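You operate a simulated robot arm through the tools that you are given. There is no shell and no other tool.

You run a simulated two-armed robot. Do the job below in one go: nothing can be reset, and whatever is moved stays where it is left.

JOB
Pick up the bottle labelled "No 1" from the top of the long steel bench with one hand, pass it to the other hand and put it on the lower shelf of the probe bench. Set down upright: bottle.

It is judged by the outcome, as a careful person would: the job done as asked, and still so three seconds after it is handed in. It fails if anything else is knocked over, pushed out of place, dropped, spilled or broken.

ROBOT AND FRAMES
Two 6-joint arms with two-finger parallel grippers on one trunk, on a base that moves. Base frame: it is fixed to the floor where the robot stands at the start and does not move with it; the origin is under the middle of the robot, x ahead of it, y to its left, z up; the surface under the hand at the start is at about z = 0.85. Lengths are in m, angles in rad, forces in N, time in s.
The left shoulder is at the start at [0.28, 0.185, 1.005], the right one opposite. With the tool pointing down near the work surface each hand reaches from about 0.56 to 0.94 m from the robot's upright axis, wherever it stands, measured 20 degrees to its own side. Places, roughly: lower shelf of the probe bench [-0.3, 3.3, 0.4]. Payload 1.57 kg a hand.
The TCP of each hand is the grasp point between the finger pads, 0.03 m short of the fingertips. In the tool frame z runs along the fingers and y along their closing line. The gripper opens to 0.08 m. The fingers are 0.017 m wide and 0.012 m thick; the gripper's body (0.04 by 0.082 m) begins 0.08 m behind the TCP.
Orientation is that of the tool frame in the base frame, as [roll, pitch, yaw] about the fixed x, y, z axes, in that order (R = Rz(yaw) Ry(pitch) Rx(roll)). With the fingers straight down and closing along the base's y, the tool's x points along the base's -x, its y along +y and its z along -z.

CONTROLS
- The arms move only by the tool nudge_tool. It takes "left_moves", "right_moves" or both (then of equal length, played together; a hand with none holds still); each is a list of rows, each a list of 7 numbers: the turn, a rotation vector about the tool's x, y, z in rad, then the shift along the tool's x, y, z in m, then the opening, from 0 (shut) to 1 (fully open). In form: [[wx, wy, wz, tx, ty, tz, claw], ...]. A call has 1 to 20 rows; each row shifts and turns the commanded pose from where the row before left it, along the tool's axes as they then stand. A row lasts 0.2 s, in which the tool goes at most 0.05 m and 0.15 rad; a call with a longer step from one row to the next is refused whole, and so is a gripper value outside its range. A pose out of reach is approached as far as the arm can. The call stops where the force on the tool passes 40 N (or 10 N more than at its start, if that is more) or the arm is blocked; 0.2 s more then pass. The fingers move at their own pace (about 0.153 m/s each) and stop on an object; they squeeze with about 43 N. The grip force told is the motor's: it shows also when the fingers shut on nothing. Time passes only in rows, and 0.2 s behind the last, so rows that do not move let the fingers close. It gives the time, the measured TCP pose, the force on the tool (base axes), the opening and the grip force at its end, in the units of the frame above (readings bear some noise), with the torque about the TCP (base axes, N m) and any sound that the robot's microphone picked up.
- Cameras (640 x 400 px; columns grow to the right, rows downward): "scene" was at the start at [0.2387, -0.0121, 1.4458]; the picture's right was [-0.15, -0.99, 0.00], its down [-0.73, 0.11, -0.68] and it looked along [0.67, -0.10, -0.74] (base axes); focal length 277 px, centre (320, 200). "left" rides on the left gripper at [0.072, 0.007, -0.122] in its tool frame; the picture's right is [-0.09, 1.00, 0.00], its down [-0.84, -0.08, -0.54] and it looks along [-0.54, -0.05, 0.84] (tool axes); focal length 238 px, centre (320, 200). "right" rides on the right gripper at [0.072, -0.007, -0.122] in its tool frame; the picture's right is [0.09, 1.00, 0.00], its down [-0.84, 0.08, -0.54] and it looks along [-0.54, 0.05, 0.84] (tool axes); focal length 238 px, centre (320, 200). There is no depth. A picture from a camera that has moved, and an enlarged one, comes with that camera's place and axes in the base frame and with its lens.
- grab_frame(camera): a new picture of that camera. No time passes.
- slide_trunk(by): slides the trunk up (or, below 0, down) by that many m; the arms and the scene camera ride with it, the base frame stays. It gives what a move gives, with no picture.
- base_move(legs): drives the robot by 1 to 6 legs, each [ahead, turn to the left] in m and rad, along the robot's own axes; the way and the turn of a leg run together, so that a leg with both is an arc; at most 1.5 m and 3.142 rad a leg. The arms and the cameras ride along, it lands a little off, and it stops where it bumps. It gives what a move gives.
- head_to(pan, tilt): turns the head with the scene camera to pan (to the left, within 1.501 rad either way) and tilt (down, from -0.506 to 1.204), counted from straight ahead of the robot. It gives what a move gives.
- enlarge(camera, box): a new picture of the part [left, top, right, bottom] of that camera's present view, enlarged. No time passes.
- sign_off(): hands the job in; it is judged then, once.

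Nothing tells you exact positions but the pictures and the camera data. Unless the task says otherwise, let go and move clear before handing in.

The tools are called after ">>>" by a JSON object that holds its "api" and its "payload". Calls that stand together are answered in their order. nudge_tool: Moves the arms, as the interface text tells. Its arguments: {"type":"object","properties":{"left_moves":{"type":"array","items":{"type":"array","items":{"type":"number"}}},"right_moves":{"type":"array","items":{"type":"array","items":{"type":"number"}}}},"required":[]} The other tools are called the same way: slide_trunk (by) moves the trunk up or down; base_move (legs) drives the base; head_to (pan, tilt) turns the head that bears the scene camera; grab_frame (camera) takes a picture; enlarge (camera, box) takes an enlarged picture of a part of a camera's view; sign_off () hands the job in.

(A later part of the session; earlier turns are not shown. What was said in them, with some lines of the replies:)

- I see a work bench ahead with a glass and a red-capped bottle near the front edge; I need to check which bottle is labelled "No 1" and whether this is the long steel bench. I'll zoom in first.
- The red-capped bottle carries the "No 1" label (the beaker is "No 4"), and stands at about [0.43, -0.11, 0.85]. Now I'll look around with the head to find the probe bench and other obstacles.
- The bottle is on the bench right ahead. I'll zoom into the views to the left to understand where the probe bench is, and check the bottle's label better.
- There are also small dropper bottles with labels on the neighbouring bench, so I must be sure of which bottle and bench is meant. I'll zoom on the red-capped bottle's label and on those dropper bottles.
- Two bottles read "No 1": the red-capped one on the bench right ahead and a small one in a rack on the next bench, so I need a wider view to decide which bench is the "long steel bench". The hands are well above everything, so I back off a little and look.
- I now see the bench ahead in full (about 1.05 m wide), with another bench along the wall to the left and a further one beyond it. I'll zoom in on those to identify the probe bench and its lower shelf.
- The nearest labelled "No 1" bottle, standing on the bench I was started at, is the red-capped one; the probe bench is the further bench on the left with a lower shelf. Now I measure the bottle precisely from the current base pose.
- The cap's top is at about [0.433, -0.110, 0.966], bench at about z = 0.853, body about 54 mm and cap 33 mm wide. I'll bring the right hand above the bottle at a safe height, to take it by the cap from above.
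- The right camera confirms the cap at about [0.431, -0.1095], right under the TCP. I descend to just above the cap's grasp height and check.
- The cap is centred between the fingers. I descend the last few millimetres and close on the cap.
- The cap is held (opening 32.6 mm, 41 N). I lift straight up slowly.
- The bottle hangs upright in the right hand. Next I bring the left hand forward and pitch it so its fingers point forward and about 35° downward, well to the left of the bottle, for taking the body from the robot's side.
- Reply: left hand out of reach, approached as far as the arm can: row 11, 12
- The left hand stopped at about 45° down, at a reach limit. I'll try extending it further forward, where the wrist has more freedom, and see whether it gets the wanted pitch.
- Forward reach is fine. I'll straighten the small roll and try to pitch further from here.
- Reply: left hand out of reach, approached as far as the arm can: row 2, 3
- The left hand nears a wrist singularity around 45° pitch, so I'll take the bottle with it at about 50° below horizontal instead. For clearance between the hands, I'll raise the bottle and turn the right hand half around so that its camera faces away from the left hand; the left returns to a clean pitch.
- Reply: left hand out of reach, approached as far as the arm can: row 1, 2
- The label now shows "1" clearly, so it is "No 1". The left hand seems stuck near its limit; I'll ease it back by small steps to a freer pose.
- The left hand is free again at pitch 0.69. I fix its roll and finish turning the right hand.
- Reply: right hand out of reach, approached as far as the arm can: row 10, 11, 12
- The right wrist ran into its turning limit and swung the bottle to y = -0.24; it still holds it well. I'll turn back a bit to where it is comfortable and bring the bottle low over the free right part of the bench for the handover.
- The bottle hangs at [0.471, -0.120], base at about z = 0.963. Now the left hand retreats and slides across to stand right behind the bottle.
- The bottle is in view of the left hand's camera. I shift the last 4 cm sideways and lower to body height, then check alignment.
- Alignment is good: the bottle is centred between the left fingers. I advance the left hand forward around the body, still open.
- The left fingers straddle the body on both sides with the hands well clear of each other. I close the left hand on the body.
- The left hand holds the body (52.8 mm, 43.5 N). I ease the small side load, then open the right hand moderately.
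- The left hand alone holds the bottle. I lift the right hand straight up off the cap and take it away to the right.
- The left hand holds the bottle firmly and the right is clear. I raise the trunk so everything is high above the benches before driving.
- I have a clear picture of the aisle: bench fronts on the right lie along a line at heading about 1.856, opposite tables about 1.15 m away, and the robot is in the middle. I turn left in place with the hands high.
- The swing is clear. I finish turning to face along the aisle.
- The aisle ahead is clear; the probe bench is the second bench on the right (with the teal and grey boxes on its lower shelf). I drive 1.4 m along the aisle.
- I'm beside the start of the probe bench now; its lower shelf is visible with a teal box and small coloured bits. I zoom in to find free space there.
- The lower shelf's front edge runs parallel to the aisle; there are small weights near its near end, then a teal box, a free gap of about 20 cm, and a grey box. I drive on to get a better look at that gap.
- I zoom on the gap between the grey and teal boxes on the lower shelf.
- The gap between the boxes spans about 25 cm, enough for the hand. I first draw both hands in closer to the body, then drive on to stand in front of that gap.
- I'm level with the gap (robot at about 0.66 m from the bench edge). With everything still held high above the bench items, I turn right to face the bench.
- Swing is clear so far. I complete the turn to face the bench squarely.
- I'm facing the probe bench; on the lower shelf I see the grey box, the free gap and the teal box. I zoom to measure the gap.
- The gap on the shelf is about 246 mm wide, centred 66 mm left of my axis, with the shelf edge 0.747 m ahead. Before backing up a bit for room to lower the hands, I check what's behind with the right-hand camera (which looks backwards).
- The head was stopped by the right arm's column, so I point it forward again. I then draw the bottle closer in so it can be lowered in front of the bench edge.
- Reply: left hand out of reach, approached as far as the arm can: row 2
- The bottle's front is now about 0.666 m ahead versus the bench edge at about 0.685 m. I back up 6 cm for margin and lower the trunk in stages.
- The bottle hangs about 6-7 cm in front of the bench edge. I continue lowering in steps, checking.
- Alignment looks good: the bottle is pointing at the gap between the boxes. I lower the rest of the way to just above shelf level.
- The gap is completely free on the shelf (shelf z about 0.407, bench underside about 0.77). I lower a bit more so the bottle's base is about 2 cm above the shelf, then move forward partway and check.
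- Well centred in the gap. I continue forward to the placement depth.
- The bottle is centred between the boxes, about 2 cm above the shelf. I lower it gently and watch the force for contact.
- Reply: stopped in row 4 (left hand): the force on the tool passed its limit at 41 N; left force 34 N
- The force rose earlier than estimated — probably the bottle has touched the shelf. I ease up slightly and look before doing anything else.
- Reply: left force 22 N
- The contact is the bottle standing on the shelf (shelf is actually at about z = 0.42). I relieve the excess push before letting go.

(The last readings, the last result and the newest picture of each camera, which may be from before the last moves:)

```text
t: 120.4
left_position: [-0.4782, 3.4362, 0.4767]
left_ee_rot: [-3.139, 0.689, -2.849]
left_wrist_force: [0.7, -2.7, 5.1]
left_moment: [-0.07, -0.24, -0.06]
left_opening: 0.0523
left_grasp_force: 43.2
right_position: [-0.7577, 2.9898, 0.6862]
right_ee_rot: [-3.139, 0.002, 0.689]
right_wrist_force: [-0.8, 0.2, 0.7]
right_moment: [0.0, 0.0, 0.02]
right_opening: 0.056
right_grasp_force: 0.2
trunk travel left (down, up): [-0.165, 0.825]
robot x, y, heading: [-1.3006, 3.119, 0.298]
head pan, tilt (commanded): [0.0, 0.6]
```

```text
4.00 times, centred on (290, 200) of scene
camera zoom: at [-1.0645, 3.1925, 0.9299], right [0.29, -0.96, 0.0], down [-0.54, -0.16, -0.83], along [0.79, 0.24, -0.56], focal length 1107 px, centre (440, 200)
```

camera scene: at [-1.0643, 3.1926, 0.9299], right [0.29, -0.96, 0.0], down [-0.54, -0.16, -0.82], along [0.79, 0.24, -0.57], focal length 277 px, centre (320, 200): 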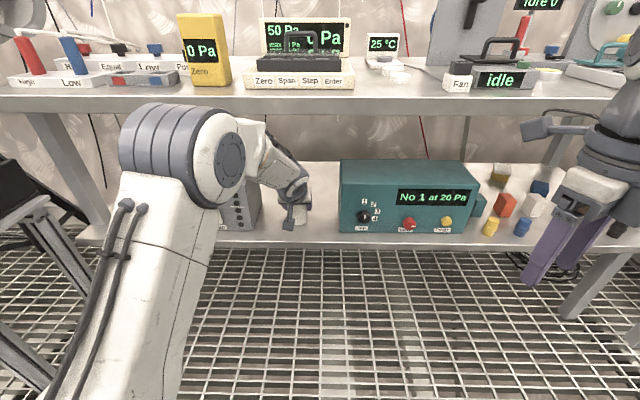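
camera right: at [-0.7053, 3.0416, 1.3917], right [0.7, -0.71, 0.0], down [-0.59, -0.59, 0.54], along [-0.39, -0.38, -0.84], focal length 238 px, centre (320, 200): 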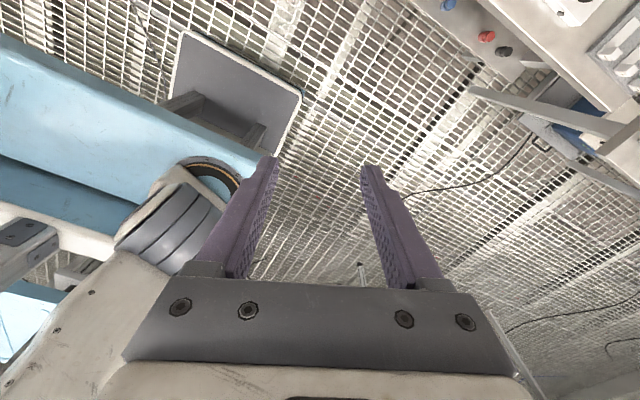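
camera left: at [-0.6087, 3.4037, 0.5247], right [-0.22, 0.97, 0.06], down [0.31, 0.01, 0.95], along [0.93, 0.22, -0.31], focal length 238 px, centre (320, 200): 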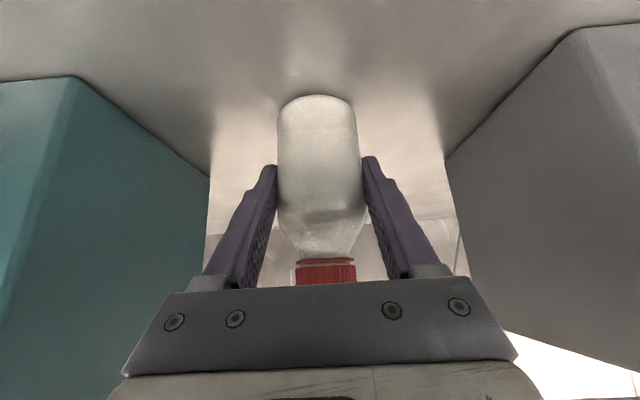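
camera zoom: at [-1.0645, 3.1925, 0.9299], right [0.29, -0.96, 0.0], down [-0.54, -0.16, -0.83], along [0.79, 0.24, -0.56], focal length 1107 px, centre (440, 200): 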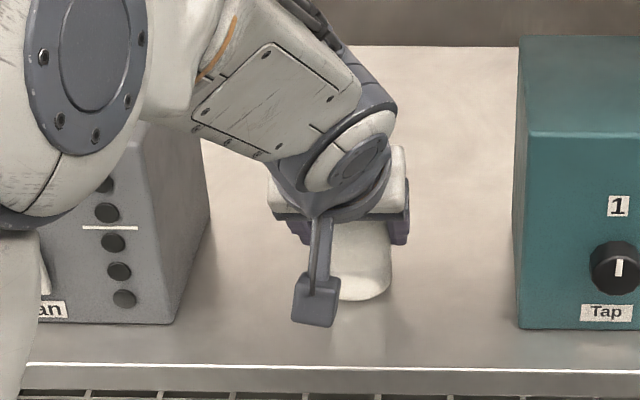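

The load is down to a light 5 N, the hand is back at its original pitch, and the bottle stands upright on the shelf between the boxes. I open the left hand.

>>> {"api": "nudge_tool", "payload": {"left_moves": [[0, 0, 0, 0, 0, 0, 0.7], [0, 0, 0, 0, 0, 0, 0.8], [0, 0, 0, 0, 0, 0, 1], [0, 0, 0, 0, 0, 0, 1]]}}

>>> {"api": "grab_frame", "payload": {"camera": "left"}}

>>> {"api": "enlarge", "payload": {"camera": "scene", "box": [220, 150, 360, 250]}}

```text
t: 121.4
left_position: [-0.4789, 3.4362, 0.4767]
left_ee_rot: [-3.139, 0.691, -2.849]
left_wrist_force: [-0.7, 0.4, 1.1]
left_moment: [0.03, 0.01, -0.03]
left_opening: 0.0801
left_grasp_force: 0.1
right_position: [-0.7578, 2.9898, 0.6855]
right_ee_rot: [-3.139, 0.002, 0.689]
right_wrist_force: [0.6, -0.3, 0.4]
right_moment: [-0.02, -0.02, -0.01]
right_opening: 0.0558
right_grasp_force: 0.1
trunk travel left (down, up): [-0.165, 0.825]
robot x, y, heading: [-1.3036, 3.123, 0.293]
head pan, tilt (commanded): [0.0, 0.6]
```

```text
taken
camera left: at [-0.6081, 3.4039, 0.5254], right [-0.22, 0.97, 0.06], down [0.31, 0.01, 0.95], along [0.93, 0.22, -0.3], focal length 238 px, centre (320, 200)
```

left: 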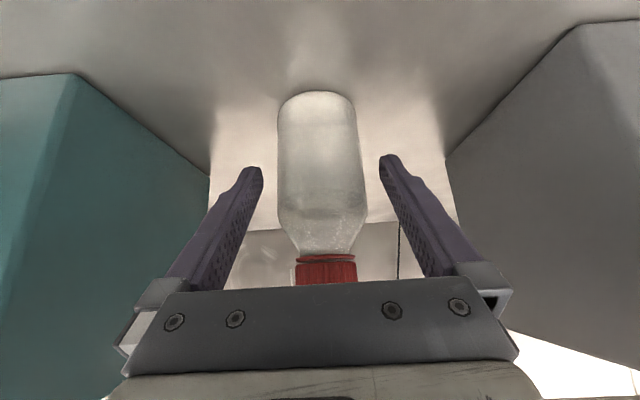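

```text
4.00 times, centred on (290, 200) of scene
camera zoom: at [-1.0644, 3.1926, 0.93], right [0.29, -0.96, 0.0], down [-0.54, -0.16, -0.83], along [0.79, 0.24, -0.56], focal length 1107 px, centre (440, 200)
```

zoom: 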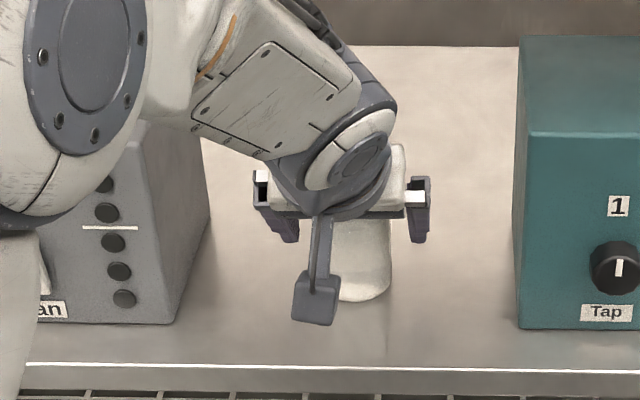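

The bottle stands by itself. I withdraw the left hand straight back, gently.

>>> {"api": "nudge_tool", "payload": {"left_moves": [[0, 0, 0, 0.0077, 0, -0.0064, 1], [0, 0, 0, 0.0116, 0, -0.0096, 1], [0, 0, 0, 0.0154, 0, -0.0127, 1], [0, 0, 0, 0.0193, 0, -0.0159, 1], [0, 0, 0, 0.0193, 0, -0.0159, 1], [0, 0, 0, 0, 0, 0, 1]]}}

>>> {"api": "grab_frame", "payload": {"camera": "left"}}

>>> {"api": "grab_frame", "payload": {"camera": "scene"}}

```text
t: 122.8
left_position: [-0.5689, 3.4087, 0.4772]
left_ee_rot: [-3.137, 0.693, -2.85]
left_wrist_force: [-0.1, 0.4, -0.5]
left_moment: [0.03, -0.02, -0.01]
left_opening: 0.0801
left_grasp_force: 0.0
right_position: [-0.7553, 2.9903, 0.6857]
right_ee_rot: [-3.14, 0.002, 0.689]
right_wrist_force: [-0.1, -0.8, -0.3]
right_moment: [0.0, -0.01, 0.03]
right_opening: 0.0559
right_grasp_force: 0.1
trunk travel left (down, up): [-0.165, 0.825]
robot x, y, heading: [-1.3015, 3.1211, 0.299]
head pan, tilt (commanded): [0.0, 0.6]
```

```text
taken
camera left: at [-0.6999, 3.3759, 0.5258], right [-0.22, 0.97, 0.06], down [0.31, 0.01, 0.95], along [0.93, 0.22, -0.3], focal length 238 px, centre (320, 200)
```

left: 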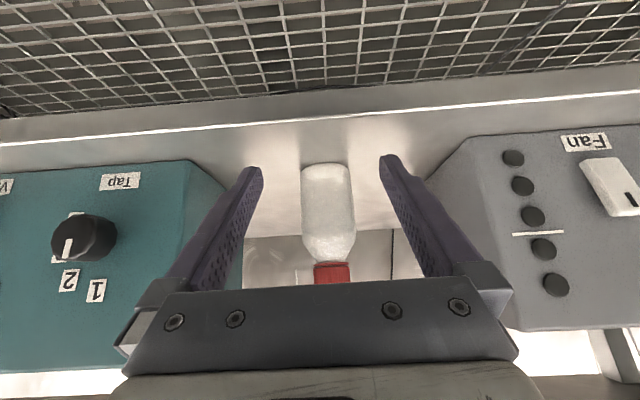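

```text
taken
camera scene: at [-1.0644, 3.1926, 0.93], right [0.29, -0.96, 0.0], down [-0.54, -0.16, -0.83], along [0.79, 0.24, -0.56], focal length 277 px, centre (320, 200)
```

scene: 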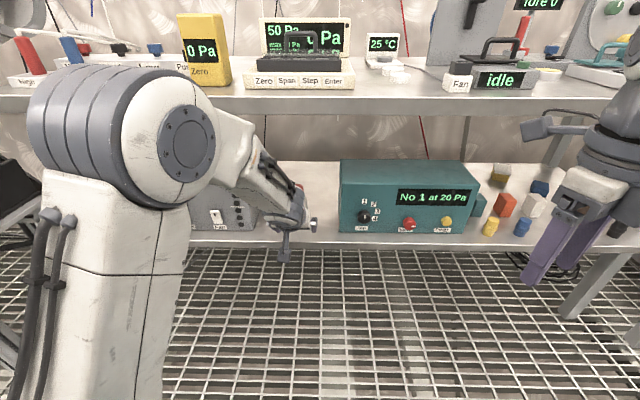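

The bottle stands upright on the shelf, free of the hand. I pull the hand fully clear and take a last look.

>>> {"api": "nudge_tool", "payload": {"left_moves": [[0, 0, 0, 0.0208, 0, -0.0172, 1], [0, 0, 0, 0.0208, 0, -0.0172, 1], [0, 0, 0, 0.0208, 0, -0.0172, 1], [0, 0, 0, 0.0208, 0, -0.0172, 1], [0, 0, 0, 0.0208, 0, -0.0172, 1], [0, 0, 0, 0, 0, 0, 1]]}}

>>> {"api": "grab_frame", "payload": {"camera": "left"}}

>>> {"api": "enlarge", "payload": {"camera": "scene", "box": [200, 130, 420, 270]}}

```text
t: 124.2
left_position: [-0.699, 3.3699, 0.4757]
left_ee_rot: [-3.138, 0.691, -2.85]
left_wrist_force: [-0.5, -0.4, 0.3]
left_moment: [0.02, 0.03, 0.0]
left_opening: 0.0801
left_grasp_force: 0.0
right_position: [-0.7567, 2.9904, 0.6852]
right_ee_rot: [-3.141, 0.002, 0.69]
right_wrist_force: [0.4, -0.2, 0.4]
right_moment: [-0.01, 0.02, 0.01]
right_opening: 0.056
right_grasp_force: 0.2
trunk travel left (down, up): [-0.165, 0.825]
robot x, y, heading: [-1.2999, 3.1218, 0.295]
head pan, tilt (commanded): [0.0, 0.6]
```

```text
taken
camera left: at [-0.829, 3.337, 0.525], right [-0.22, 0.97, 0.06], down [0.31, 0.01, 0.95], along [0.93, 0.22, -0.3], focal length 238 px, centre (320, 200)
```

left: 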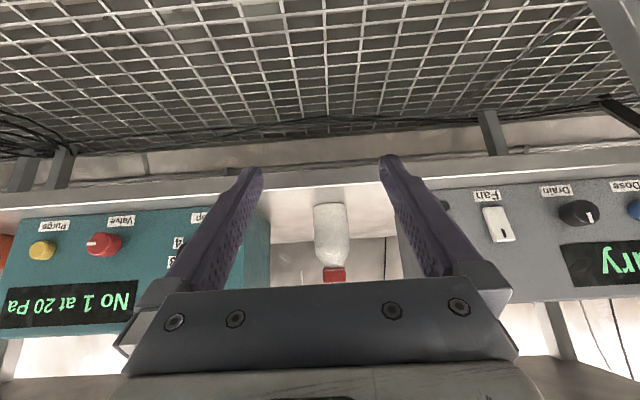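

```text
2.86 times, centred on (310, 200) of scene
camera zoom: at [-1.0644, 3.1926, 0.93], right [0.29, -0.96, 0.0], down [-0.54, -0.16, -0.83], along [0.79, 0.24, -0.56], focal length 791 px, centre (349, 200)
```

zoom: 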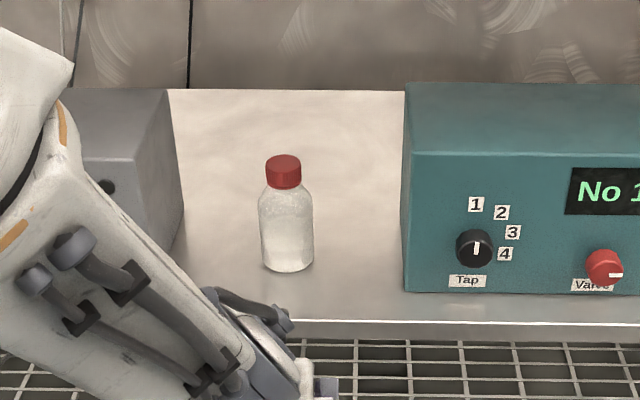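

The red-capped bottle "No 1" stands upright and free on the lower shelf of the probe bench, in the gap between the grey and teal boxes. Both hands are clear and I saw nothing else moved, so I hand the job in.

>>> {"api": "sign_off", "payload": {}}

```text
The job is handed in.
```

The red-capped bottle labelled "No 1" is standing upright on the lower shelf of the probe bench, in the gap between the grey and teal boxes. I lifted it with the right hand, passed it to the left, and set it down about 9 cm in from the shelf's front edge. Both hands were empty and clear of it when I handed in, and I saw nothing else knocked or moved.

**Which bottle:** Two bottles in the room read "No 1": this one, on the bench the robot started at, and a small blue-capped one in a rack on the next bench along. I took the starting bench to be the "long steel bench", because the robot began there and no other location was given for the source. That next bench is actually somewhat longer, so if it was the one meant, the wrong bottle was moved.

**Setting down:** The shelf was about 1.5 cm higher than I had estimated. The bottle therefore touched down early, and the hand briefly pressed it with about 41 N before I eased off and let go. The bottle looked undamaged afterwards.
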